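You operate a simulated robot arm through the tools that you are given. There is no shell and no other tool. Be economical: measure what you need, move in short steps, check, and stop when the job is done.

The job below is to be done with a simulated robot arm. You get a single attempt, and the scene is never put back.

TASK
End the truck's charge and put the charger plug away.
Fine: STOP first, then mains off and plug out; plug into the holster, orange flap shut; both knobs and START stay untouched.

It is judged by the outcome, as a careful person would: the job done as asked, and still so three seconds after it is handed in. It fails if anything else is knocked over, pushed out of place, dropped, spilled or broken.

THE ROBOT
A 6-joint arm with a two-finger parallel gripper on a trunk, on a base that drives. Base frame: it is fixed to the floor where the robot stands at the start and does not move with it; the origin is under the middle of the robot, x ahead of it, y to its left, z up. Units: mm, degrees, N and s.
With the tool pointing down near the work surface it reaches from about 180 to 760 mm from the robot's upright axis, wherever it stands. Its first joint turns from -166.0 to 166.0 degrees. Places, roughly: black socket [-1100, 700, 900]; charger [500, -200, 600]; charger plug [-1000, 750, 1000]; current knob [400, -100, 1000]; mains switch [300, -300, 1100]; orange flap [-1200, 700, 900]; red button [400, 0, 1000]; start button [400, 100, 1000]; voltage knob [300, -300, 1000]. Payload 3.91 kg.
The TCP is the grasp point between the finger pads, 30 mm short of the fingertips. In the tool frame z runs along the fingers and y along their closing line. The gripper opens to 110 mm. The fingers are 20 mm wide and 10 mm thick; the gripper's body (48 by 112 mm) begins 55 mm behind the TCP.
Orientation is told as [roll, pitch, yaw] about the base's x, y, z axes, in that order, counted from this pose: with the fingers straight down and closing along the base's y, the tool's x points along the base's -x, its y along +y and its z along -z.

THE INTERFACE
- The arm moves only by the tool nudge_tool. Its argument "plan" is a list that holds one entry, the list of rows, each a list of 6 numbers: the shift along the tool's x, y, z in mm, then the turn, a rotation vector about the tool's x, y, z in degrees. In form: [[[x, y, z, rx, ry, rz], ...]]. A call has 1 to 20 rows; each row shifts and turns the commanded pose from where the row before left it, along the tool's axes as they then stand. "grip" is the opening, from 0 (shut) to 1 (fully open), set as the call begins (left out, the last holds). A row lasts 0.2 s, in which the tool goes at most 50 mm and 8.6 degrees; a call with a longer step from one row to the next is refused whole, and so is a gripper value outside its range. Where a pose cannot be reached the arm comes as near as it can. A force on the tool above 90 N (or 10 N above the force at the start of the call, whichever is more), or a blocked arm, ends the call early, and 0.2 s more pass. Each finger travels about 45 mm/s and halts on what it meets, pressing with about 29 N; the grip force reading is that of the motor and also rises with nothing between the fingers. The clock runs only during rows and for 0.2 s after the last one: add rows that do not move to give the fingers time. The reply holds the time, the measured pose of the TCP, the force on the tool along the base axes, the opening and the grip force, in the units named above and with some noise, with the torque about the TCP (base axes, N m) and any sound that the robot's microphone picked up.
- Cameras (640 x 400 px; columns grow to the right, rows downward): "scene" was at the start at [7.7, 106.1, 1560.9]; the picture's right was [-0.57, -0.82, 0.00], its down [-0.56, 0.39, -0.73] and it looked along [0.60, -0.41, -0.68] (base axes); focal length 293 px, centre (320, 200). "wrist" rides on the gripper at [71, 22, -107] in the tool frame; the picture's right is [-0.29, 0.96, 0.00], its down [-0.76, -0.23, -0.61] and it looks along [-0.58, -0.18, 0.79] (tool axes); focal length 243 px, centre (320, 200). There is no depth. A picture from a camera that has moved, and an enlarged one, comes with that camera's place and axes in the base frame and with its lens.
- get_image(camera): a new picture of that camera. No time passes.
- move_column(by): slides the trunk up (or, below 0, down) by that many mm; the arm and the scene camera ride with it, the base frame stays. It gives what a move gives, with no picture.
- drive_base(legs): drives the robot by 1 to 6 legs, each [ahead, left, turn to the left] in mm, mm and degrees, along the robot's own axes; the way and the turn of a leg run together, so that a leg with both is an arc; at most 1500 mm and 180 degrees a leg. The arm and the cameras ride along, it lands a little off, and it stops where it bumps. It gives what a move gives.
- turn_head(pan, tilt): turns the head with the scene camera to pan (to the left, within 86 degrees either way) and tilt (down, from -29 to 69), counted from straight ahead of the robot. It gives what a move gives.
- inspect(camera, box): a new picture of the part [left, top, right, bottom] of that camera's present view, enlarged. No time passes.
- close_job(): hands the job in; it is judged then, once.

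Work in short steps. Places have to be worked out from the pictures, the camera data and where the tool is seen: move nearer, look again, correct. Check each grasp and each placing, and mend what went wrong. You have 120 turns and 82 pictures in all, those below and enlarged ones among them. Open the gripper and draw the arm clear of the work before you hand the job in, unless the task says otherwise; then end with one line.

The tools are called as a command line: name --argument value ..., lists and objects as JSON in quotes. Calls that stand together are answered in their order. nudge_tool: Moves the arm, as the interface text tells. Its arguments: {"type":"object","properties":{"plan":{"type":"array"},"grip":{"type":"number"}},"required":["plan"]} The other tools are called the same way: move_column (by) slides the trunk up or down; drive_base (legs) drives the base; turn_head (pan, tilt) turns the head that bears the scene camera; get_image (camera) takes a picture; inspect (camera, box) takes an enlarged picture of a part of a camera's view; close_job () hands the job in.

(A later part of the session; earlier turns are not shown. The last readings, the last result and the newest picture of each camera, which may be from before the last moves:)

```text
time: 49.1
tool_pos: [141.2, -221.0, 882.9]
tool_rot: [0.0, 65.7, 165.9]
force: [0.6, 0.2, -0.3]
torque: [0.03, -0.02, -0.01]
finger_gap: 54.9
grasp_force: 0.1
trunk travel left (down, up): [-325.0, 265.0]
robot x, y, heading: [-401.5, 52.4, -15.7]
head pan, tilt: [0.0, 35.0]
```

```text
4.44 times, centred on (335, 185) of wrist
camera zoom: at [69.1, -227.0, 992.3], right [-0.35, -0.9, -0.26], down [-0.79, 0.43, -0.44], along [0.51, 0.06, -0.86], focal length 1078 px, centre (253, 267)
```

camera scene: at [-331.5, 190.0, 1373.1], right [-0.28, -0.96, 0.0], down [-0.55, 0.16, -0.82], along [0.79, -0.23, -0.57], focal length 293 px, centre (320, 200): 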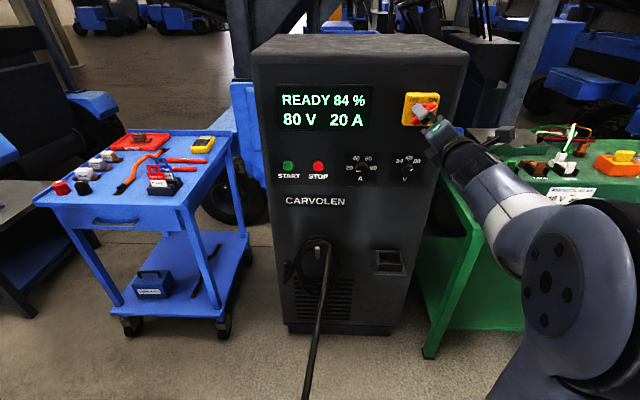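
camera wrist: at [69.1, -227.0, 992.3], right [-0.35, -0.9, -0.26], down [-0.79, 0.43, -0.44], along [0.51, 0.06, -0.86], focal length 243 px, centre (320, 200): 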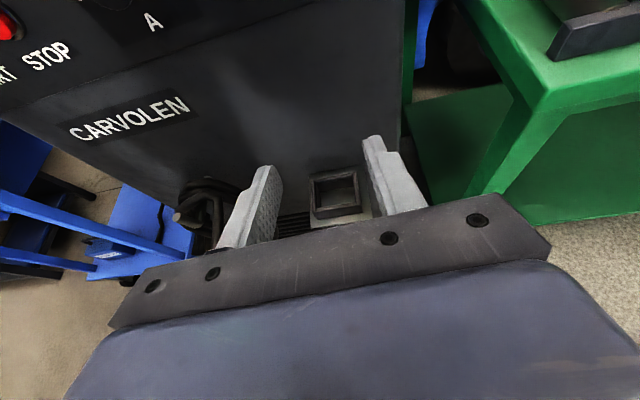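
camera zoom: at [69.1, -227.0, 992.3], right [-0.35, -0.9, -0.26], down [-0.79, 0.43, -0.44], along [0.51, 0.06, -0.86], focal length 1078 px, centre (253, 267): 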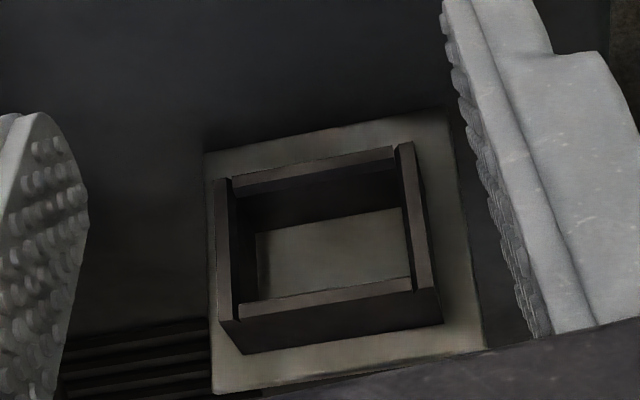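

The holster is a ~65 mm deep box whose mouth faces up and out, its axis about 66° above horizontal, rim centre near [272,-230,648]. Now to the truck: I raise the arm high and turn left in stages, looking as I go.

move_column --by 260

nudge_tool --plan '[[[20, 0, -40, 0, 0, 0], [20, 0, -40, 0, 0, 0], [20, 0, -40, 0, 0, 0]]]'

turn_head --pan 86 --tilt 30

drive_base --legs '[[0, 0, 50]]'

get_image --camera "scene"

```text
time: 51.8
tool_pos: [139.4, -222.3, 1143.4]
tool_rot: [-0.2, 65.7, 166.0]
force: [-0.8, 0.0, -0.8]
torque: [-0.04, -0.01, -0.01]
finger_gap: 55.0
grasp_force: 0.1
trunk travel left (down, up): [-585.0, 5.0]
robot x, y, heading: [-399.9, 46.9, -16.2]
head pan, tilt: [0.0, 35.0]
```

```text
time: 52.6
tool_pos: [55.5, -202.7, 1245.7]
tool_rot: [0.0, 65.7, 166.0]
force: [-0.8, -0.4, 0.0]
torque: [0.01, 0.0, -0.01]
finger_gap: 54.8
grasp_force: 0.1
trunk travel left (down, up): [-585.0, 5.0]
robot x, y, heading: [-399.1, 48.4, -16.0]
head pan, tilt: [0.0, 35.0]
```

```text
time: 54.2
tool_pos: [56.8, -202.9, 1244.8]
tool_rot: [-0.1, 65.7, 166.1]
force: [0.4, -0.3, 0.2]
torque: [0.02, 0.02, 0.01]
finger_gap: 55.1
grasp_force: 0.0
trunk travel left (down, up): [-585.0, 5.0]
robot x, y, heading: [-400.1, 50.4, -16.0]
head pan, tilt: [85.9, 30.0]
```

```text
time: 56.8
tool_pos: [89.2, 233.1, 1245.0]
tool_rot: [0.0, 65.6, -144.7]
force: [0.2, 0.0, -0.8]
torque: [0.0, 0.03, -0.03]
finger_gap: 55.1
grasp_force: 0.2
trunk travel left (down, up): [-585.0, 5.0]
robot x, y, heading: [-399.2, 51.7, 33.1]
head pan, tilt: [85.9, 30.0]
```

```text
46 pictures are left
camera scene: at [-579.2, 224.2, 1640.9], right [0.87, 0.49, 0.0], down [0.24, -0.44, -0.87], along [-0.42, 0.75, -0.5], focal length 293 px, centre (320, 200)
```

scene: 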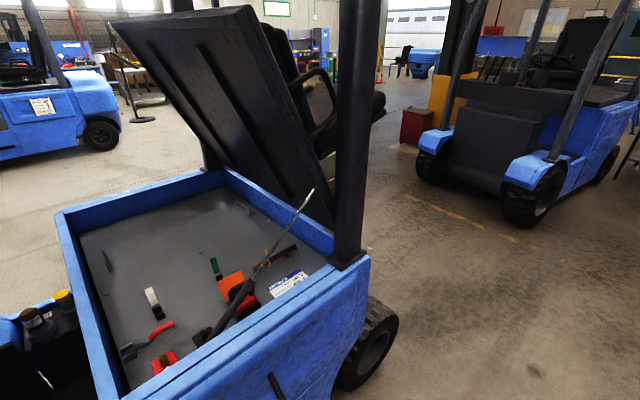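

The socket with the orange flap is inside the truck's open battery bay. Enlarging it.

inspect --camera "scene" --box '[90, 210, 350, 390]'

```text
2.22 times, centred on (220, 300) of scene
camera zoom: at [-579.2, 224.2, 1640.9], right [0.87, 0.49, 0.0], down [0.24, -0.44, -0.87], along [-0.42, 0.75, -0.5], focal length 651 px, centre (542, -22)
```

zoom: 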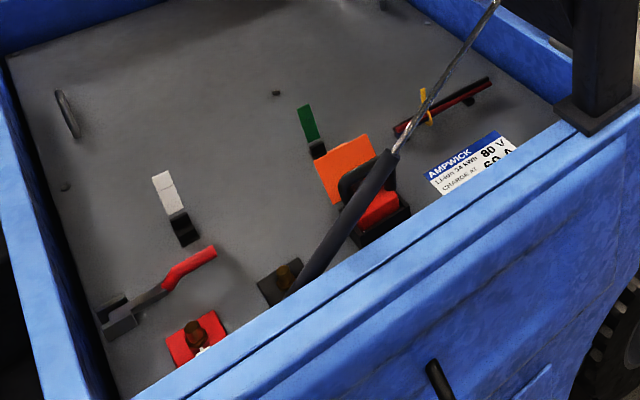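

The red plug sits in a black socket near [-1065,637,930], just inside the bay's side wall, with a lid strut in front of it. I look for the cable route before driving nearer.

turn_head --pan 55 --tilt 62

get_image --camera "scene"

```text
time: 57.8
tool_pos: [88.6, 231.8, 1245.7]
tool_rot: [-0.1, 65.7, -144.5]
force: [1.0, 0.2, 0.0]
torque: [0.01, 0.0, 0.01]
finger_gap: 55.1
grasp_force: 0.2
trunk travel left (down, up): [-585.0, 5.0]
robot x, y, heading: [-400.0, 47.0, 33.6]
head pan, tilt: [55.0, 62.0]
```

```text
44 pictures are left
camera scene: at [-533.1, 209.7, 1596.5], right [1.0, -0.03, 0.0], down [-0.02, -0.88, -0.47], along [0.01, 0.47, -0.88], focal length 293 px, centre (320, 200)
```

scene: 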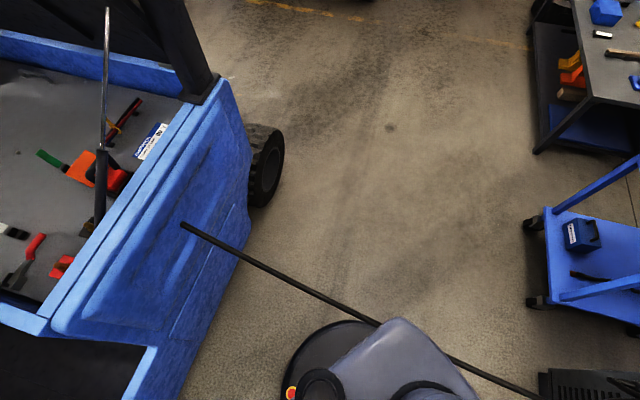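

The cable hangs across and ends through the truck's side wall, so it is not a drive obstacle. I fold the tool to point down and pull it in before approaching the truck.

nudge_tool --plan '[[[0, 0, 0, 0, -8.2, 0], [0, 0, 0, 0, -8.2, 0], [0, 0, 0, 0, -8.2, 0], [0, 0, 0, 0, -8.2, 0], [0, 0, 0, 0, -8.2, 0], [0, 0, 0, 0, -8.2, 0], [0, 0, 0, 0, -8.2, 0], [0, 0, 0, 0, -8.2, 0], [-40, 0, -15, 0, 0, 0], [-40, 0, -15, 0, 0, 0], [-40, 0, -15, 0, 0, 0], [-40, 0, -15, 0, 0, 0]]]'

drive_base --legs '[[100, 310, 0], [0, 0, 123]]'

turn_head --pan 0 --tilt 40

get_image --camera "scene"

```text
time: 60.4
tool_pos: [-42.0, 138.2, 1307.0]
tool_rot: [0.0, 0.1, -144.5]
force: [0.4, -0.2, -0.2]
torque: [-0.02, -0.02, 0.02]
finger_gap: 54.9
grasp_force: 0.1
trunk travel left (down, up): [-585.0, 5.0]
robot x, y, heading: [-400.0, 49.0, 33.3]
head pan, tilt: [55.0, 62.0]
```

```text
time: 67.6
tool_pos: [-752.9, 619.4, 1306.9]
tool_rot: [0.0, 0.2, -22.0]
force: [-0.1, 0.3, 0.5]
torque: [0.01, -0.02, -0.03]
finger_gap: 55.2
grasp_force: 0.0
trunk travel left (down, up): [-585.0, 5.0]
robot x, y, heading: [-487.9, 361.8, 155.9]
head pan, tilt: [55.0, 62.0]
```

```text
time: 68.9
tool_pos: [-753.1, 619.3, 1306.6]
tool_rot: [0.1, 0.1, -22.0]
force: [-0.3, 0.3, 0.5]
torque: [0.04, 0.0, -0.01]
finger_gap: 54.8
grasp_force: 0.1
trunk travel left (down, up): [-585.0, 5.0]
robot x, y, heading: [-486.0, 363.9, 155.9]
head pan, tilt: [0.0, 40.0]
```

```text
43 pictures are left
camera scene: at [-571.2, 233.3, 1625.5], right [0.41, 0.91, 0.0], down [0.59, -0.26, -0.77], along [-0.7, 0.31, -0.64], focal length 293 px, centre (320, 200)
```

scene: 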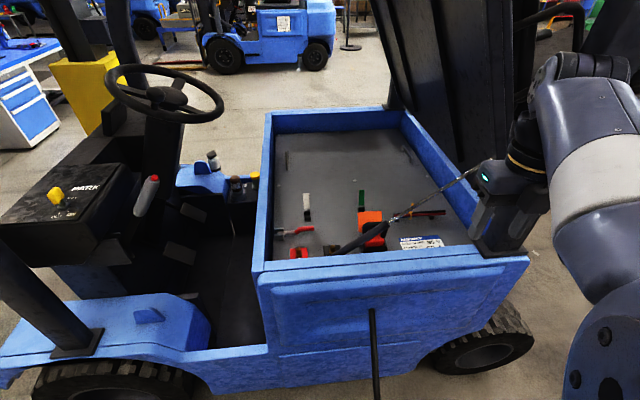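

Square view of the bay now. Enlarging the plug area.

inspect --camera "scene" --box '[310, 180, 450, 270]'

get_image --camera "wrist"

```text
4.44 times, centred on (380, 225) of scene
camera zoom: at [-571.2, 233.3, 1625.5], right [0.41, 0.91, 0.0], down [0.59, -0.26, -0.77], along [-0.7, 0.31, -0.64], focal length 1302 px, centre (53, 89)
```

zoom: 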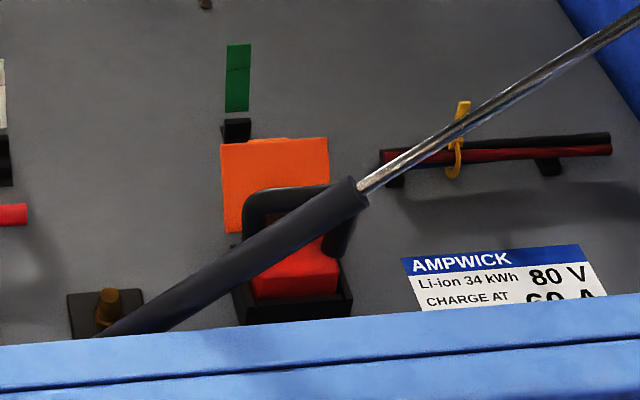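

```text
41 pictures are left
camera wrist: at [-811.4, 665.9, 1413.8], right [0.63, 0.78, 0.0], down [0.62, -0.5, 0.61], along [0.47, -0.38, -0.79], focal length 243 px, centre (320, 200)
```

wrist: 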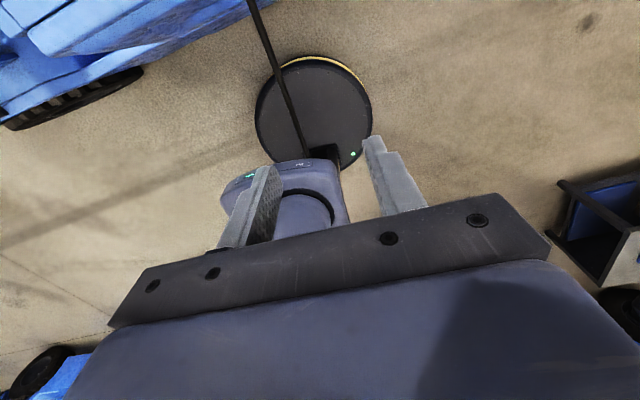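

The plug is a red body standing upright in an open-top black socket with a black bail handle; the orange flap stands open behind it, and the lid strut slants across in front. I drive 100 mm closer and bring the wrist camera to the left of the plug, looking right, to fix the strut and handle in 3D.

drive_base --legs '[[100, 0, 0]]'

nudge_tool --plan '[[[21, -33, 12, 0, 0, 0], [21, -33, 12, 0, 0, 0], [21, -33, 12, 0, 0, 0], [21, -33, 12, 0, 0, 0], [21, -33, 12, 0, 0, 0], [21, -33, 12, 0, 0, 0], [21, -33, 12, 0, 0, 0], [21, -33, 12, 0, 0, 0], [21, -33, 12, 0, 0, 0], [0, 0, 0, 0, 0, -8.2], [0, 0, 0, 0, 0, -8.2], [0, 0, 0, 0, 0, -8.2], [0, 0, 0, 0, 0, -8.2], [0, 0, 0, 0, 0, -8.2], [0, 0, 0, 0, 0, -8.2], [0, 0, 0, 0, 0, -8.2], [0, 0, 0, 0, 0, -8.2], [0, 0, 0, 0, 0, -8.2], [0, 0, 0, 0, 0, -8.2], [0, 0, 0, 0, 0, -8]]]'

get_image --camera "wrist"

```text
time: 70.0
tool_pos: [-847.8, 660.6, 1306.9]
tool_rot: [0.1, 0.0, -21.9]
force: [-0.5, -0.5, 0.0]
torque: [-0.02, -0.04, -0.04]
finger_gap: 55.0
grasp_force: 0.0
trunk travel left (down, up): [-585.0, 5.0]
robot x, y, heading: [-578.4, 405.8, 155.7]
head pan, tilt: [0.0, 40.0]
```

```text
time: 74.2
tool_pos: [-1017.9, 634.5, 1206.8]
tool_rot: [0.2, 0.0, 68.2]
force: [0.6, -0.2, 0.1]
torque: [-0.02, 0.03, 0.01]
finger_gap: 55.0
grasp_force: 0.1
out of reach, approached as far as the arm can: row 3, 4, 5, 6, 7, 8, 9
trunk travel left (down, up): [-585.0, 5.0]
robot x, y, heading: [-582.0, 401.9, 156.2]
head pan, tilt: [0.0, 40.0]
```

```text
40 pictures are left
camera wrist: at [-1065.6, 576.7, 1314.4], right [-0.78, 0.62, 0.0], down [0.5, 0.62, 0.61], along [0.38, 0.47, -0.79], focal length 243 px, centre (320, 200)
```

wrist: 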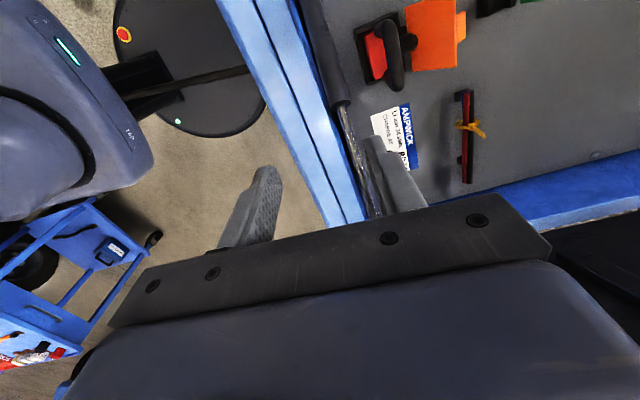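

The reading pattern shows joint 1's dead zone lies just left of straight ahead, so targets must lie to my right. I found the handle crossbar at [-1111,663,966] and the strut 73 mm nearer me than the handle, slanting up to the right. I turn the base 40° left, which swings the arm over the open left side of the bay.

drive_base --legs '[[0, 0, 40]]'

turn_head --pan -38 --tilt 42

nudge_tool --plan '[[[0, 0, 0, 0, 0, 8.3], [0, 0, 0, 0, 0, 8.3], [0, 0, 0, 0, 0, 8.3], [0, 0, 0, 0, 0, 8.3], [0, 0, 0, 0, 0, 8.3], [0, 0, 0, 0, 0, 8.3], [0, 0, 0, 0, 0, 8.3], [0, 0, 0, 0, 0, 8.3], [0, 0, 0, 0, 0, 8.3], [0, 0, 0, 0, 0, 8.3], [0, 0, 0, 0, 0, 8.3], [0, 0, 0, 0, 0, 8.3], [0, 0, 0, 0, 0, 8.3], [0, 0, 0, 0, 0, 8.3], [0, 0, 0, 0, 0, 8.3], [0, 0, 0, 0, 0, 7.5]]]' --grip 1

get_image --camera "scene"

```text
time: 76.5
tool_pos: [-1065.3, 301.1, 1207.7]
tool_rot: [0.0, 0.0, 107.6]
force: [-0.2, -0.1, 0.3]
torque: [-0.01, 0.02, 0.05]
finger_gap: 55.0
grasp_force: 0.0
trunk travel left (down, up): [-585.0, 5.0]
robot x, y, heading: [-579.5, 405.9, -164.4]
head pan, tilt: [0.0, 40.0]
```

```text
time: 77.5
tool_pos: [-1064.6, 303.7, 1207.8]
tool_rot: [0.1, 0.0, 107.6]
force: [-0.8, 0.6, 0.4]
torque: [0.01, 0.01, 0.0]
finger_gap: 54.8
grasp_force: 0.1
trunk travel left (down, up): [-585.0, 5.0]
robot x, y, heading: [-579.4, 404.6, -164.8]
head pan, tilt: [-38.0, 42.0]
```

```text
time: 80.9
tool_pos: [-1003.3, 595.8, 1191.2]
tool_rot: [-1.1, 0.2, -23.0]
force: [-0.7, 0.3, -0.3]
torque: [0.0, 0.02, 0.0]
finger_gap: 109.7
grasp_force: 0.1
out of reach, approached as far as the arm can: row 11, 12, 13, 14, 15, 16
trunk travel left (down, up): [-585.0, 5.0]
robot x, y, heading: [-577.0, 406.7, -164.3]
head pan, tilt: [-38.0, 42.0]
```

```text
39 pictures are left
camera scene: at [-558.1, 305.2, 1622.6], right [0.38, 0.92, 0.0], down [0.62, -0.26, -0.74], along [-0.69, 0.28, -0.67], focal length 293 px, centre (320, 200)
```

scene: 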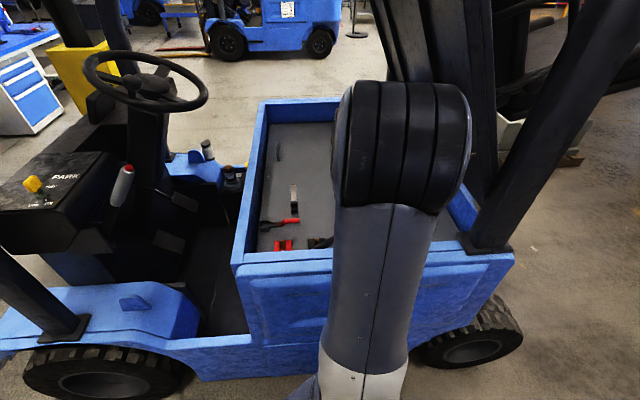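

The wrist limit pulled the arm sideways but it ended close to where I want it, at the right yaw. I move 127 mm inward to stand over the handle, staying high.

nudge_tool --plan '[[[32, 4, 0, 0, 0, 0], [32, 4, 0, 0, 0, 0], [32, 4, 0, 0, 0, 0], [31, 4, 0, 0, 0, 0]]]'

get_image --camera "wrist"

```text
time: 81.9
tool_pos: [-1106.1, 674.8, 1192.7]
tool_rot: [-0.2, -0.1, -24.1]
force: [-0.7, -0.2, -0.1]
torque: [0.0, 0.01, 0.0]
finger_gap: 109.9
grasp_force: 0.1
out of reach, approached as far as the arm can: row 1
trunk travel left (down, up): [-585.0, 5.0]
robot x, y, heading: [-582.0, 402.3, -164.7]
head pan, tilt: [-38.0, 42.0]
```

```text
38 pictures are left
camera wrist: at [-1161.4, 724.3, 1298.4], right [0.66, 0.76, 0.0], down [0.6, -0.52, 0.61], along [0.46, -0.4, -0.79], focal length 243 px, centre (320, 200)
```

wrist: 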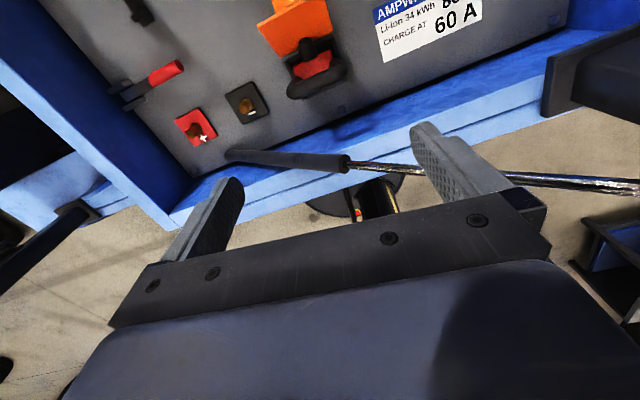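

The pose is now within limits, and the plug shows clearly from the far side. Enlarging it to refine the handle.

inspect --camera "wrist" --box '[240, 0, 400, 120]'

```text
3.33 times, centred on (320, 60) of wrist
camera zoom: at [-1161.4, 724.3, 1298.4], right [0.66, 0.76, 0.0], down [0.6, -0.52, 0.61], along [0.46, -0.4, -0.79], focal length 809 px, centre (320, 667)
```

zoom: 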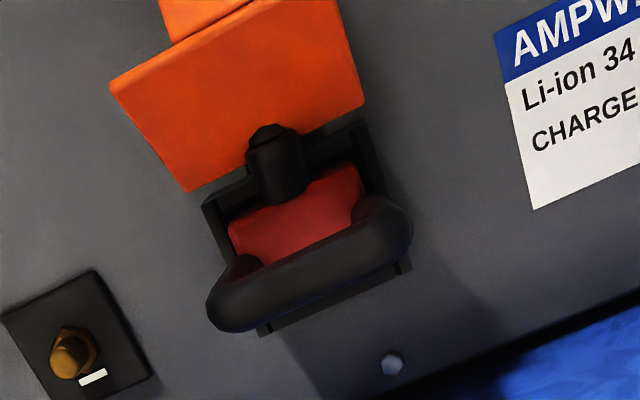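

Handle bar is about 80 mm long, centred at about [-1114,677,960], about 8 mm inward of the TCP and turned ~3–5° from the tool's closing line. I correct that and descend partway with fingers fully open.

nudge_tool --plan '[[[8, -1, 0, 0, 0, -3.5], [0, 0, 40, 0, 0, 0], [0, 0, 40, 0, 0, 0], [0, 0, 40, 0, 0, 0], [0, 0, 25, 0, 0, 0]]]'

get_image --camera "wrist"

get_image --camera "scene"

```text
time: 83.1
tool_pos: [-1113.4, 675.7, 1046.0]
tool_rot: [-0.1, 0.1, -21.0]
force: [0.8, -0.5, 0.2]
torque: [-0.01, 0.0, -0.01]
finger_gap: 109.9
grasp_force: 0.1
trunk travel left (down, up): [-585.0, 5.0]
robot x, y, heading: [-575.7, 401.2, -164.3]
head pan, tilt: [-38.0, 42.0]
```

```text
36 pictures are left
camera wrist: at [-1171.7, 721.9, 1153.0], right [0.61, 0.79, 0.0], down [0.63, -0.49, 0.61], along [0.48, -0.37, -0.79], focal length 243 px, centre (320, 200)
```

wrist: 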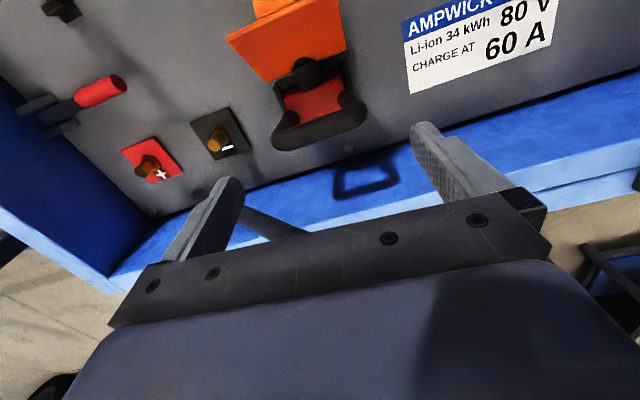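

```text
35 pictures are left
camera scene: at [-558.5, 305.4, 1622.6], right [0.38, 0.92, 0.0], down [0.62, -0.26, -0.74], along [-0.69, 0.28, -0.67], focal length 293 px, centre (320, 200)
```

scene: 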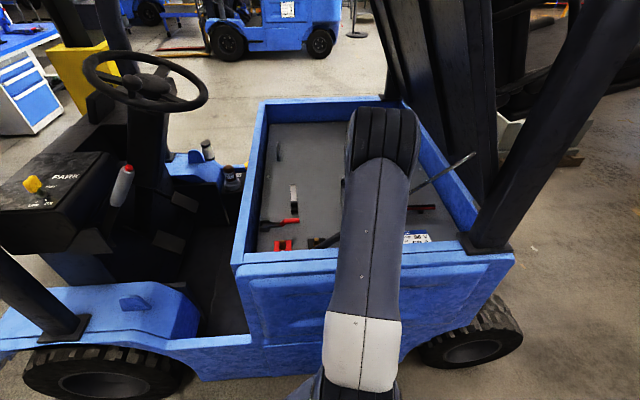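

Yaw matches now (bar ≈68°, tool ≈69°), with centre within ~3 mm. I correct and descend another 55 mm.

nudge_tool --plan '[[[3, 2, 0, 0, 0, 0], [0, 0, 30, 0, 0, 0], [0, 0, 25, 0, 0, 0]]]'

inspect --camera "wrist" --box '[180, 40, 480, 230]'

```text
time: 83.9
tool_pos: [-1114.5, 678.3, 989.6]
tool_rot: [0.0, 0.0, -20.9]
force: [0.3, -0.1, 0.1]
torque: [0.01, 0.0, 0.01]
finger_gap: 110.2
grasp_force: 0.0
trunk travel left (down, up): [-585.0, 5.0]
robot x, y, heading: [-581.9, 404.1, -164.8]
head pan, tilt: [-38.0, 42.0]
```

```text
2.11 times, centred on (330, 135) of wrist
camera zoom: at [-1173.9, 725.2, 1097.5], right [0.61, 0.79, 0.0], down [0.63, -0.49, 0.61], along [0.48, -0.37, -0.79], focal length 511 px, centre (299, 337)
```

zoom: 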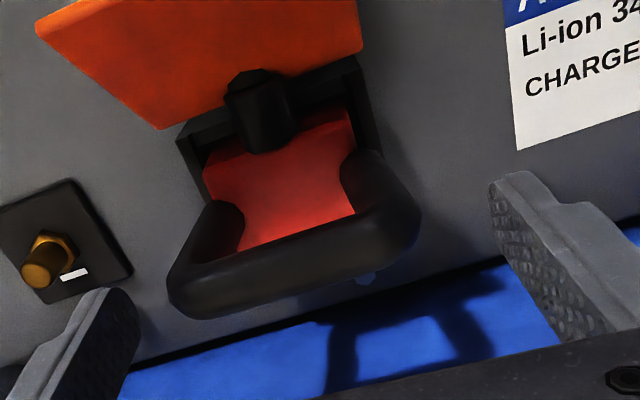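

Triangulating between heights gives the bar centre at [-1113,677,955], within 2 mm of the tool axis. I descend 30 mm around the bail and close on it.

nudge_tool --plan '[[[-2, -1, 10, 0, 0, 0], [0, 0, 10, 0, 0, 0], [0, 0, 10, 0, 0, 0]]]'

nudge_tool --plan '[[[0, 0, 0, 0, 0, 0], [0, 0, 0, 0, 0, 0], [0, 0, 0, 0, 0, 0], [0, 0, 0, 0, 0, 0]]]' --grip 0

get_image --camera "wrist"

```text
time: 84.7
tool_pos: [-1113.9, 677.3, 960.2]
tool_rot: [-0.1, 0.1, -20.8]
force: [-0.4, 0.1, -0.1]
torque: [0.03, 0.02, -0.02]
finger_gap: 109.9
grasp_force: 0.0
trunk travel left (down, up): [-585.0, 5.0]
robot x, y, heading: [-579.2, 407.0, -164.7]
head pan, tilt: [-38.0, 42.0]
```

```text
time: 85.7
tool_pos: [-1113.8, 676.4, 961.0]
tool_rot: [-0.1, 0.2, -20.8]
force: [-2.5, -2.1, 2.2]
torque: [-0.05, 0.04, 0.02]
finger_gap: 90.7
grasp_force: 29.3
trunk travel left (down, up): [-585.0, 5.0]
robot x, y, heading: [-578.4, 408.5, -164.4]
head pan, tilt: [-38.0, 42.0]
```

```text
33 pictures are left
camera wrist: at [-1173.0, 722.3, 1068.6], right [0.61, 0.79, 0.0], down [0.63, -0.49, 0.61], along [0.48, -0.37, -0.79], focal length 243 px, centre (320, 200)
```

wrist: 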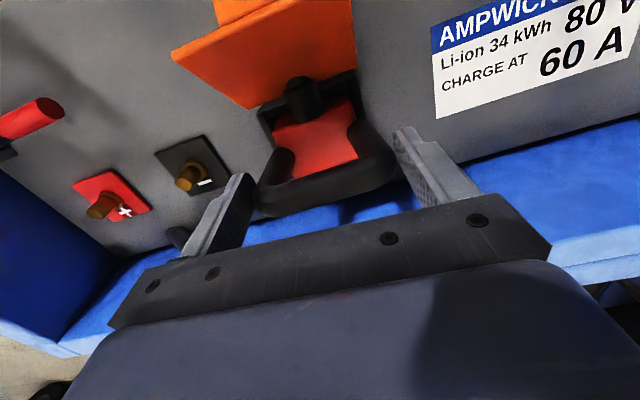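

The fingers stopped at 91 mm on the bail's sides with balanced forces. I lift gently and watch for slip.

nudge_tool --plan '[[[0, 0, -4, 0, 0, 0], [0, 0, -4, 0, 0, 0], [0, 0, -4, 0, 0, 0], [0, 0, -4, 0, 0, 0]]]'

get_image --camera "wrist"

```text
time: 86.7
tool_pos: [-1115.0, 677.0, 976.3]
tool_rot: [0.0, 0.0, -20.9]
force: [-0.7, -3.3, -4.6]
torque: [-0.34, 0.13, -0.02]
finger_gap: 90.6
grasp_force: 29.2
trunk travel left (down, up): [-585.0, 5.0]
robot x, y, heading: [-576.9, 405.1, -164.5]
head pan, tilt: [-38.0, 42.0]
```

```text
32 pictures are left
camera wrist: at [-1173.1, 722.8, 1083.6], right [0.61, 0.79, 0.0], down [0.63, -0.49, 0.61], along [0.48, -0.37, -0.79], focal length 243 px, centre (320, 200)
```

wrist: 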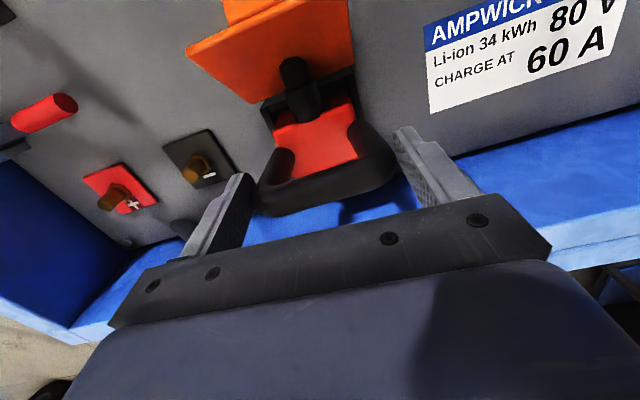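

The plug rises with the gripper. I continue straight up to clear the socket.

nudge_tool --plan '[[[0, 0, -8, 0, 0, 0], [0, 0, -10, 0, 0, 0], [0, 0, -12, 0, 0, 0], [0, 0, -15, 0, 0, 0], [0, 0, -15, 0, 0, 0], [0, 0, -15, 0, 0, 0], [0, 0, -15, 0, 0, 0], [0, 0, -20, 0, 0, 0], [0, 0, -20, 0, 0, 0], [0, 0, -20, 0, 0, 0]]]'

get_image --camera "wrist"

get_image --camera "scene"

```text
time: 88.9
tool_pos: [-1111.9, 678.2, 1126.7]
tool_rot: [-0.1, 0.0, -20.8]
force: [0.5, 0.4, -5.1]
torque: [0.0, 0.04, -0.01]
finger_gap: 90.4
grasp_force: 29.1
trunk travel left (down, up): [-585.0, 5.0]
robot x, y, heading: [-580.3, 406.0, -164.4]
head pan, tilt: [-38.0, 42.0]
```

```text
31 pictures are left
camera wrist: at [-1172.0, 723.4, 1234.2], right [0.61, 0.79, 0.0], down [0.63, -0.49, 0.61], along [0.48, -0.37, -0.79], focal length 243 px, centre (320, 200)
```

wrist: 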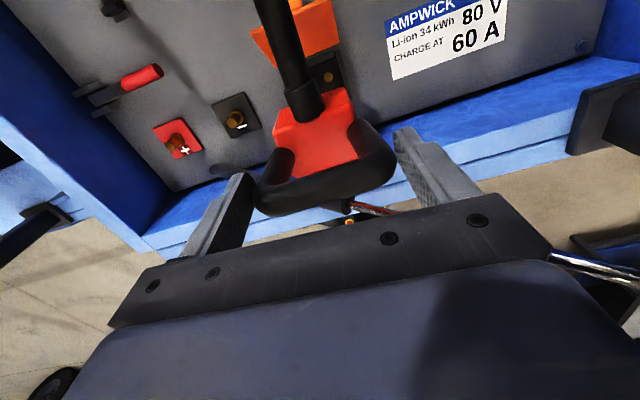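

```text
30 pictures are left
camera scene: at [-558.5, 305.4, 1622.6], right [0.38, 0.92, 0.0], down [0.62, -0.26, -0.74], along [-0.69, 0.28, -0.67], focal length 293 px, centre (320, 200)
```

scene: 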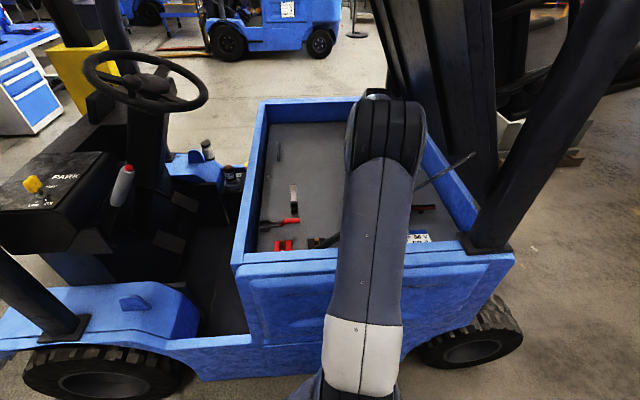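

The plug is fully out, hanging steadily (about 5 N). I raise it well above the strut and pull it back over the wall.

nudge_tool --plan '[[[0, 0, -25, 0, 0, 0], [0, 0, -25, 0, 0, 0], [0, 0, -25, 0, 0, 0], [0, 0, -25, 0, 0, 0], [0, 0, -25, 0, 0, 0], [-25, -5, 0, 0, 0, 0], [-25, -5, 0, 0, 0, 0], [-25, -5, 0, 0, 0, 0], [-25, -5, 0, 0, 0, 0], [-25, -5, 0, 0, 0, 0], [-25, 0, 0, 0, 0, 0]]]'

get_image --camera "wrist"

```text
time: 91.3
tool_pos: [-980.5, 600.5, 1250.8]
tool_rot: [-0.2, 0.0, -20.8]
force: [-0.3, -0.6, -5.4]
torque: [0.01, 0.02, 0.02]
finger_gap: 90.8
grasp_force: 28.9
trunk travel left (down, up): [-585.0, 5.0]
robot x, y, heading: [-579.7, 401.1, -164.4]
head pan, tilt: [-38.0, 42.0]
```

```text
29 pictures are left
camera wrist: at [-1039.9, 646.0, 1358.0], right [0.61, 0.79, 0.0], down [0.63, -0.49, 0.61], along [0.48, -0.37, -0.79], focal length 243 px, centre (320, 200)
```

wrist: 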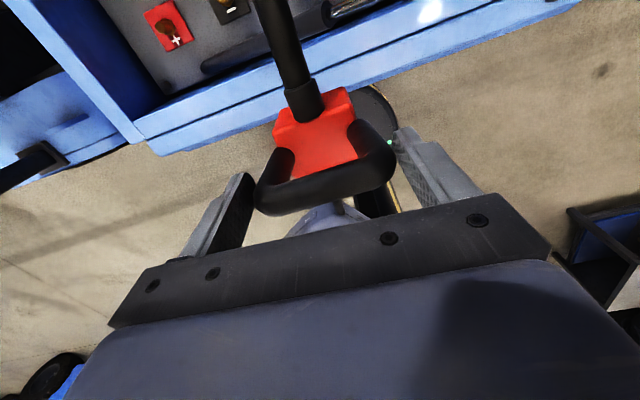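

The plug is secure. I move the base away from the truck, turn right half a circle over free floor, then go to the charger.

drive_base --legs '[[-78, 281, 0]]'

drive_base --legs '[[0, 0, -90], [0, 0, -86.5]]'

turn_head --pan -35 --tilt 40

get_image --camera "scene"

```text
time: 93.3
tool_pos: [-832.2, 351.0, 1250.9]
tool_rot: [-0.1, 0.0, -20.7]
force: [-0.6, 0.4, -5.4]
torque: [0.03, 0.05, 0.02]
finger_gap: 90.7
grasp_force: 28.3
trunk travel left (down, up): [-585.0, 5.0]
robot x, y, heading: [-427.1, 154.4, -164.3]
head pan, tilt: [-38.0, 42.0]
```

```text
time: 101.3
tool_pos: [-20.4, -27.0, 1250.2]
tool_rot: [-0.1, 0.0, 161.1]
force: [0.4, -0.3, -4.2]
torque: [-0.03, -0.01, -0.02]
finger_gap: 90.8
grasp_force: 28.5
trunk travel left (down, up): [-585.0, 5.0]
robot x, y, heading: [-428.6, 154.9, 17.7]
head pan, tilt: [-38.0, 42.0]
```

```text
time: 101.9
tool_pos: [-20.9, -27.3, 1250.4]
tool_rot: [-0.1, 0.0, 161.1]
force: [-0.7, 0.0, -5.3]
torque: [-0.03, -0.05, -0.02]
finger_gap: 90.7
grasp_force: 29.1
trunk travel left (down, up): [-585.0, 5.0]
robot x, y, heading: [-428.4, 153.1, 17.5]
head pan, tilt: [-35.0, 40.0]
```

```text
28 pictures are left
camera scene: at [-451.4, 257.6, 1625.5], right [-0.3, -0.95, 0.0], down [-0.61, 0.19, -0.77], along [0.73, -0.23, -0.64], focal length 293 px, centre (320, 200)
```

scene: 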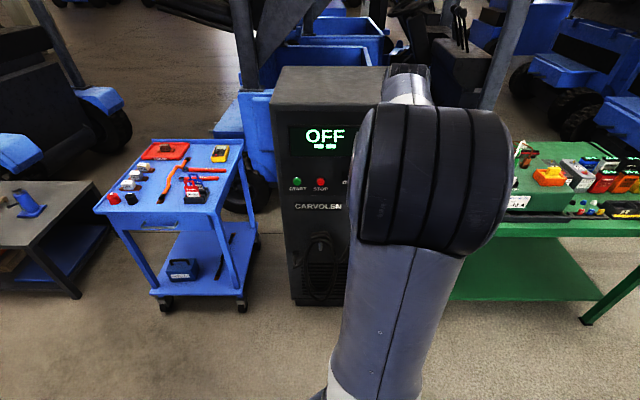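

The carry went well. To measure the holster without the arm in the way, I drive to about [-330,-50], turned 45° left so the arm points aside, and pan the head right.

drive_base --legs '[[32, -223, 0], [0, 0, 45]]'

turn_head --pan -80 --tilt 50

get_image --camera "scene"

```text
time: 105.7
tool_pos: [86.3, 114.3, 1250.0]
tool_rot: [-0.1, -0.1, -153.7]
force: [-0.5, -1.1, -5.0]
torque: [0.01, -0.03, -0.01]
finger_gap: 90.7
grasp_force: 28.9
trunk travel left (down, up): [-585.0, 5.0]
robot x, y, heading: [-331.2, -48.9, 62.7]
head pan, tilt: [-35.0, 40.0]
```

```text
time: 106.8
tool_pos: [86.3, 113.2, 1251.3]
tool_rot: [-0.1, -0.1, -153.7]
force: [0.5, -0.1, -5.5]
torque: [-0.01, 0.04, 0.01]
finger_gap: 90.6
grasp_force: 28.7
trunk travel left (down, up): [-585.0, 5.0]
robot x, y, heading: [-333.7, -48.6, 63.0]
head pan, tilt: [-80.0, 50.0]
```

```text
27 pictures are left
camera scene: at [-421.3, -53.7, 1611.4], right [-0.3, -0.96, 0.0], down [-0.73, 0.23, -0.64], along [0.61, -0.19, -0.77], focal length 293 px, centre (320, 200)
```

scene: 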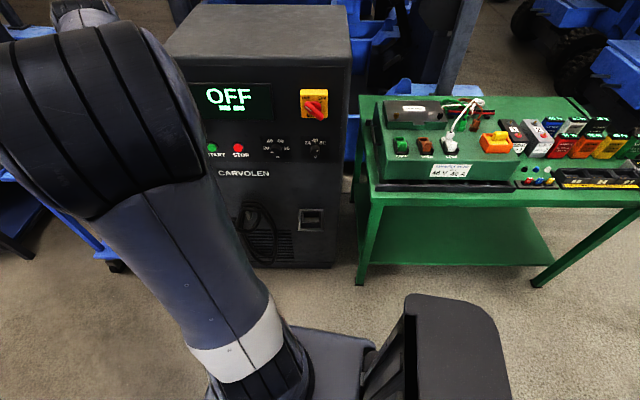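

Clear view of the holster. One enlarged look here, then a second from a lower trunk for a vertical baseline.

inspect --camera "scene" --box '[270, 190, 350, 245]'

move_column --by -450

turn_head --pan -80 --tilt 35

get_image --camera "scene"

```text
7.27 times, centred on (310, 218) of scene
camera zoom: at [-421.3, -53.7, 1611.4], right [-0.3, -0.96, 0.0], down [-0.73, 0.23, -0.64], along [0.61, -0.19, -0.77], focal length 2130 px, centre (393, 73)
```

zoom: 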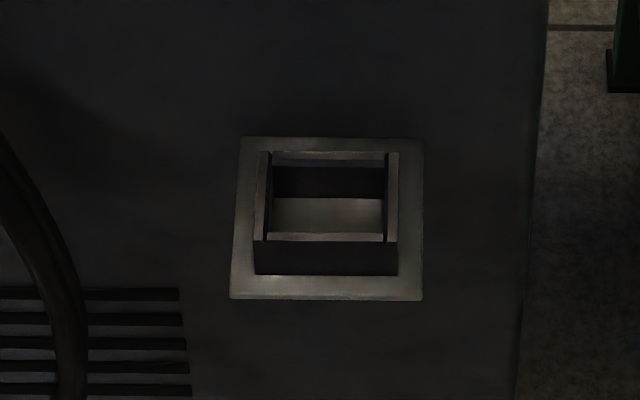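

```text
refused: -450 is not a number from -400 to 400
```

```text
time: 107.6
tool_pos: [85.6, 113.9, 1250.7]
tool_rot: [0.0, 0.0, -153.7]
force: [-0.1, 0.0, -5.5]
torque: [0.01, -0.04, 0.03]
finger_gap: 90.7
grasp_force: 29.6
trunk travel left (down, up): [-585.0, 5.0]
robot x, y, heading: [-336.9, -48.8, 62.9]
head pan, tilt: [-80.0, 35.0]
```

```text
25 pictures are left
camera scene: at [-410.7, -57.0, 1633.0], right [-0.3, -0.95, 0.0], down [-0.55, 0.17, -0.82], along [0.78, -0.24, -0.57], focal length 293 px, centre (320, 200)
```

scene: 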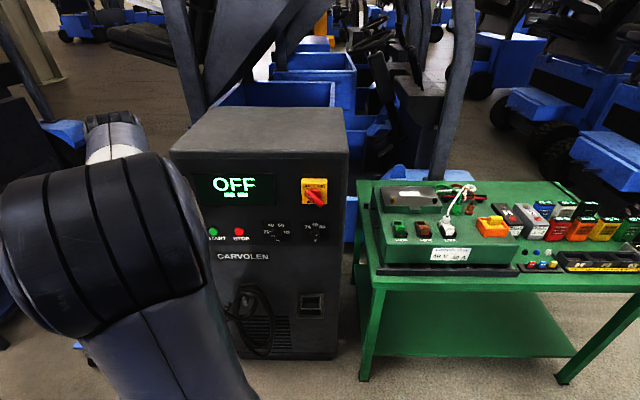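

Column moves are capped at 400 mm, so I lower by 400 in one go and take the second view.

move_column --by -400

inspect --camera "scene" --box '[260, 170, 360, 240]'

```text
time: 111.4
tool_pos: [86.8, 113.4, 850.7]
tool_rot: [-0.1, 0.0, -153.7]
force: [0.0, -0.2, -4.1]
torque: [-0.01, -0.04, -0.02]
finger_gap: 90.6
grasp_force: 29.3
trunk travel left (down, up): [-185.0, 405.0]
robot x, y, heading: [-330.6, -47.2, 62.8]
head pan, tilt: [-80.0, 35.0]
```

```text
5.71 times, centred on (310, 205) of scene
camera zoom: at [-410.8, -57.0, 1233.1], right [-0.3, -0.95, 0.0], down [-0.55, 0.17, -0.82], along [0.78, -0.24, -0.57], focal length 1674 px, centre (377, 171)
```

zoom: 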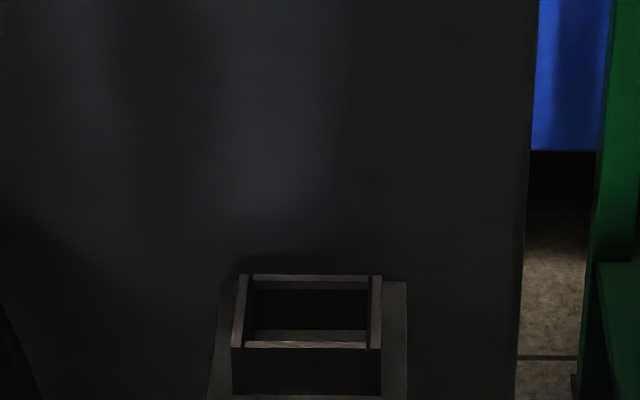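

The two views agree well: the holster rim is level at z≈640, its floor plate at ≈604, opening straight up with centre near [282,-232]; outer size about 80×63 mm. I turn the base back so the arm faces the holster with the head camera looking past its left side.

drive_base --legs '[[0, 0, -61]]'

turn_head --pan -20 --tilt 35

get_image --camera "scene"

```text
time: 114.5
tool_pos: [8.2, -339.3, 850.3]
tool_rot: [-0.1, 0.1, 144.7]
force: [0.8, -0.6, -5.4]
torque: [-0.03, 0.0, -0.01]
finger_gap: 90.6
grasp_force: 28.9
trunk travel left (down, up): [-185.0, 405.0]
robot x, y, heading: [-332.3, -49.8, 1.2]
head pan, tilt: [-80.0, 35.0]
```

```text
time: 115.8
tool_pos: [9.2, -338.0, 851.0]
tool_rot: [-0.1, 0.0, 144.7]
force: [-0.5, -0.3, -5.7]
torque: [-0.01, 0.02, 0.0]
finger_gap: 90.6
grasp_force: 28.7
trunk travel left (down, up): [-185.0, 405.0]
robot x, y, heading: [-331.2, -46.8, 1.0]
head pan, tilt: [-20.0, 35.0]
```

```text
23 pictures are left
camera scene: at [-311.3, 75.2, 1233.1], right [-0.32, -0.95, 0.0], down [-0.54, 0.19, -0.82], along [0.77, -0.27, -0.57], focal length 293 px, centre (320, 200)
```

scene: 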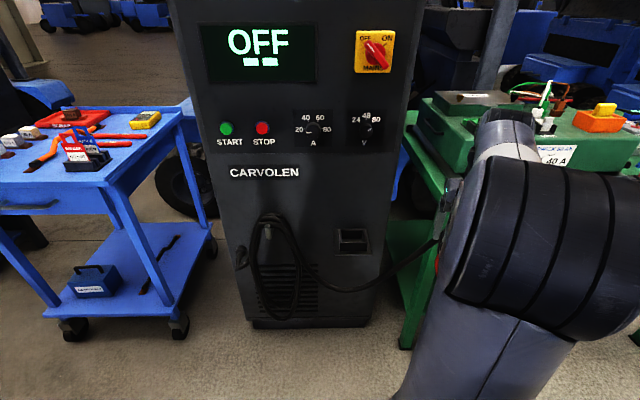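

The cable now hangs freely from the hook to the plug. I yaw the tool to square with the holster and carry the plug over it at the current safe height.

nudge_tool --plan '[[[0, 0, 0, 0, 0, -6], [0, 0, 0, 0, 0, -6], [0, 0, 0, 0, 0, -6], [28, -22.8, 0, 0, 0, 0], [28, -22.8, 0, 0, 0, 0], [28, -22.8, 0, 0, 0, 0], [28, -22.8, 0, 0, 0, 0], [28, -22.8, 0, 0, 0, 0], [28, -22.8, 0, 0, 0, 0], [28, -22.8, 0, 0, 0, 0], [28, -22.8, 0, 0, 0, 0]]]'

get_image --camera "scene"

get_image --camera "wrist"

```text
time: 118.2
tool_pos: [231.1, -269.3, 852.8]
tool_rot: [-0.5, -1.4, 163.3]
force: [-54.0, 26.6, 1.6]
torque: [-3.29, -6.7, -0.36]
finger_gap: 90.7
grasp_force: 29.1
out of reach, approached as far as the arm can: row 9, 10, 11
trunk travel left (down, up): [-185.0, 405.0]
robot x, y, heading: [-335.6, -45.1, 1.2]
head pan, tilt: [-20.0, 35.0]
stopped in row 11: the force on the tool passed its limit at 138 N (the readings are from after the stop); the commanded pose is now the measured one
```

```text
22 pictures are left
camera scene: at [-318.4, 78.9, 1233.1], right [-0.32, -0.95, 0.0], down [-0.54, 0.18, -0.82], along [0.78, -0.27, -0.57], focal length 293 px, centre (320, 200)
```

scene: 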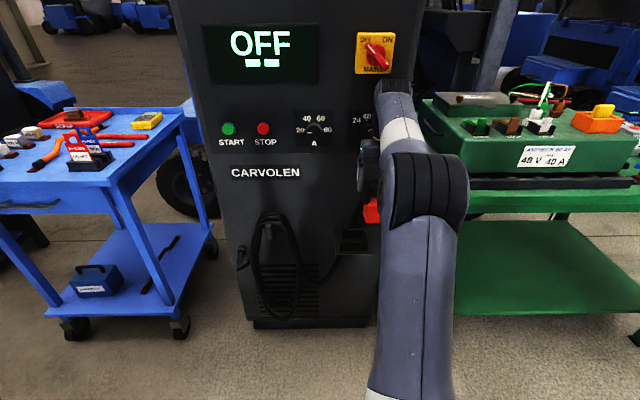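

```text
21 pictures are left
camera wrist: at [294.9, -312.9, 959.1], right [-0.55, -0.83, 0.0], down [-0.65, 0.43, 0.63], along [-0.52, 0.35, -0.78], focal length 243 px, centre (320, 200)
```

wrist: 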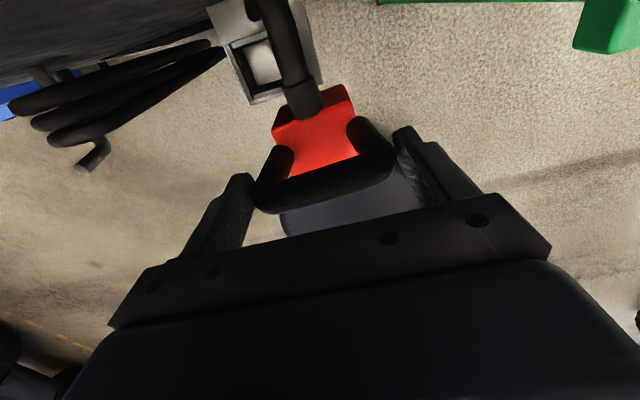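

The force and torque place the contact at about z=977, 25 mm to the tool's right. That is the wrist camera housing touching the bare panel, clear of the V knob; the plug is still firmly held. I back off and roll 180° so the camera faces the robot instead.

nudge_tool --plan '[[[-20, 0, 0, 0, 0, 0], [-30, 0, 0, 0, 0, 0], [-40, 0, 0, 0, 0, 0]]]'

nudge_tool --plan '[[[0, 0, 0, 0, 0, -8.5], [0, 0, 0, 0, 0, -8.5], [0, 0, 0, 0, 0, -8.5], [0, 0, 0, 0, 0, -8.5], [0, 0, 0, 0, 0, -8.5], [0, 0, 0, 0, 0, -8.5], [0, 0, 0, 0, 0, -8.5], [0, 0, 0, 0, 0, -8.5], [0, 0, 0, 0, 0, -8.5], [0, 0, 0, 0, 0, -8.5], [0, 0, 0, 0, 0, -8.5], [0, 0, 0, 0, 0, -8.5], [0, 0, 0, 0, 0, -8.5], [0, 0, 0, 0, 0, -8.5], [0, 0, 0, 0, 0, -8.5], [0, 0, 0, 0, 0, -8.5], [0, 0, 0, 0, 0, -8.5], [0, 0, 0, 0, 0, -8.5], [0, 0, 0, 0, 0, -8.5], [0, 0, 0, 0, 0, -8.5]]]'

inspect --camera "scene" --box '[180, 10, 480, 340]'

```text
time: 119.0
tool_pos: [150.4, -249.0, 852.5]
tool_rot: [-0.3, -1.7, 163.3]
force: [1.7, 0.0, -4.9]
torque: [0.01, 0.03, 0.0]
finger_gap: 90.8
grasp_force: 28.6
trunk travel left (down, up): [-185.0, 405.0]
robot x, y, heading: [-333.1, -50.4, 1.2]
head pan, tilt: [-20.0, 35.0]
```

```text
time: 123.2
tool_pos: [150.2, -247.3, 850.2]
tool_rot: [0.2, 1.8, -26.6]
force: [-0.2, 0.1, -5.6]
torque: [0.03, -0.01, -0.03]
finger_gap: 90.5
grasp_force: 29.3
trunk travel left (down, up): [-185.0, 405.0]
robot x, y, heading: [-335.0, -52.5, 1.0]
head pan, tilt: [-20.0, 35.0]
```

```text
1.21 times, centred on (330, 175) of scene
camera zoom: at [-311.9, 75.8, 1233.1], right [-0.32, -0.95, 0.0], down [-0.54, 0.19, -0.82], along [0.78, -0.26, -0.57], focal length 355 px, centre (308, 230)
```

zoom: 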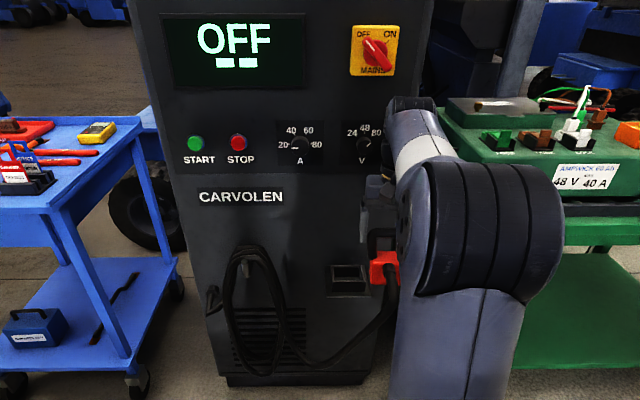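

The plug hangs correctly and the V knob still points at 80. I square the yaw, lean the tool 5° back from the panel so the wrist stays clear of the knobs, and close half the remaining distance, lower.

nudge_tool --plan '[[[0, 0, 0, 0, 0, -4.7], [0, 0, 0, 0, 0, -4.7], [0, 0, 0, 0, -3.4, 0], [0, 0, 0, 0, -3.4, 0], [-14, 13.4, 11.3, 0, 0, 0], [-14, 13.4, 11.3, 0, 0, 0], [-14, 13.4, 11.3, 0, 0, 0], [-14, 13.4, 11.3, 0, 0, 0]]]'

inspect --camera "scene" --box '[260, 80, 460, 290]'

get_image --camera "wrist"

```text
time: 125.0
tool_pos: [223.6, -214.5, 812.7]
tool_rot: [0.3, -5.3, -17.4]
force: [-0.6, 0.2, -4.4]
torque: [0.09, 0.07, 0.01]
finger_gap: 90.4
grasp_force: 28.8
trunk travel left (down, up): [-185.0, 405.0]
robot x, y, heading: [-331.5, -44.5, 1.2]
head pan, tilt: [-20.0, 35.0]
```

```text
1.90 times, centred on (360, 185) of scene
camera zoom: at [-312.1, 75.8, 1233.1], right [-0.32, -0.95, 0.0], down [-0.54, 0.19, -0.82], along [0.78, -0.26, -0.57], focal length 558 px, centre (244, 229)
```

zoom: 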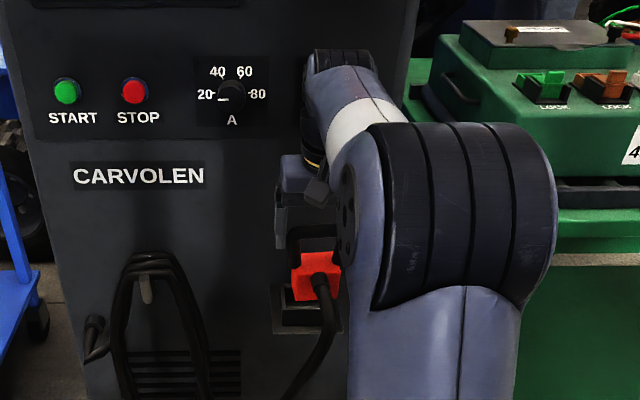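

```text
18 pictures are left
camera wrist: at [152.6, -169.3, 912.4], right [0.56, 0.83, 0.03], down [0.6, -0.43, 0.67], along [0.57, -0.36, -0.74], focal length 243 px, centre (320, 200)
```

wrist: 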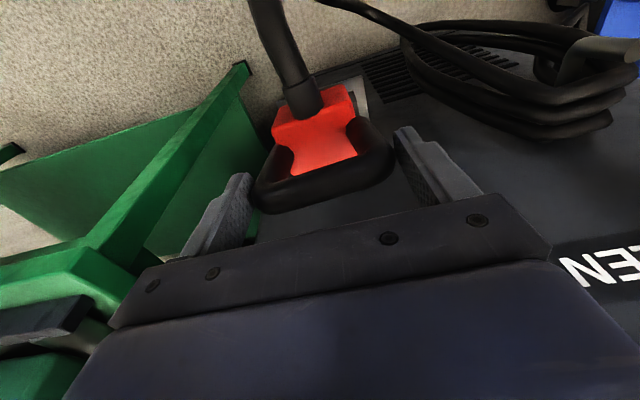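

Lateral alignment is good (plug and holster both r≈138). I descend 22 mm and go 40 mm forward, then look closely at the plug over the rim.

nudge_tool --plan '[[[2, 0, 22, 0, 0, 0], [-13.3, 0, 1.2, 0, 0, 0], [-13.3, 0, 1.2, 0, 0, 0], [-13.3, 0, 1.2, 0, 0, 0]]]'

inspect --camera "scene" --box '[320, 180, 420, 260]'

```text
time: 126.0
tool_pos: [261.6, -224.7, 789.7]
tool_rot: [0.4, -5.2, -17.3]
force: [-0.3, 0.7, -4.7]
torque: [0.02, 0.03, 0.0]
finger_gap: 90.5
grasp_force: 29.1
trunk travel left (down, up): [-185.0, 405.0]
robot x, y, heading: [-332.8, -49.5, 1.1]
head pan, tilt: [-20.0, 35.0]
```

```text
5.00 times, centred on (370, 220) of scene
camera zoom: at [-312.0, 75.9, 1233.1], right [-0.32, -0.95, 0.0], down [-0.54, 0.19, -0.82], along [0.78, -0.26, -0.57], focal length 1464 px, centre (70, 100)
```

zoom: 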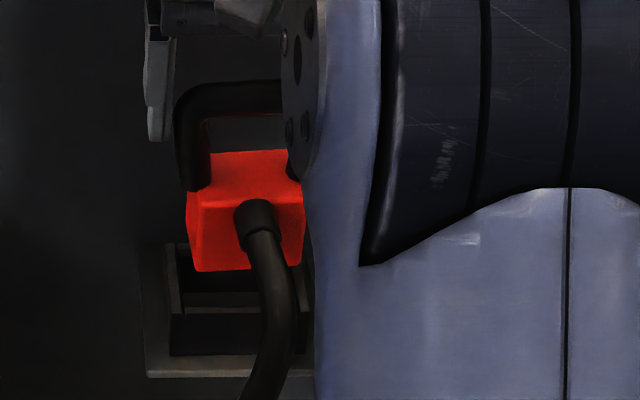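

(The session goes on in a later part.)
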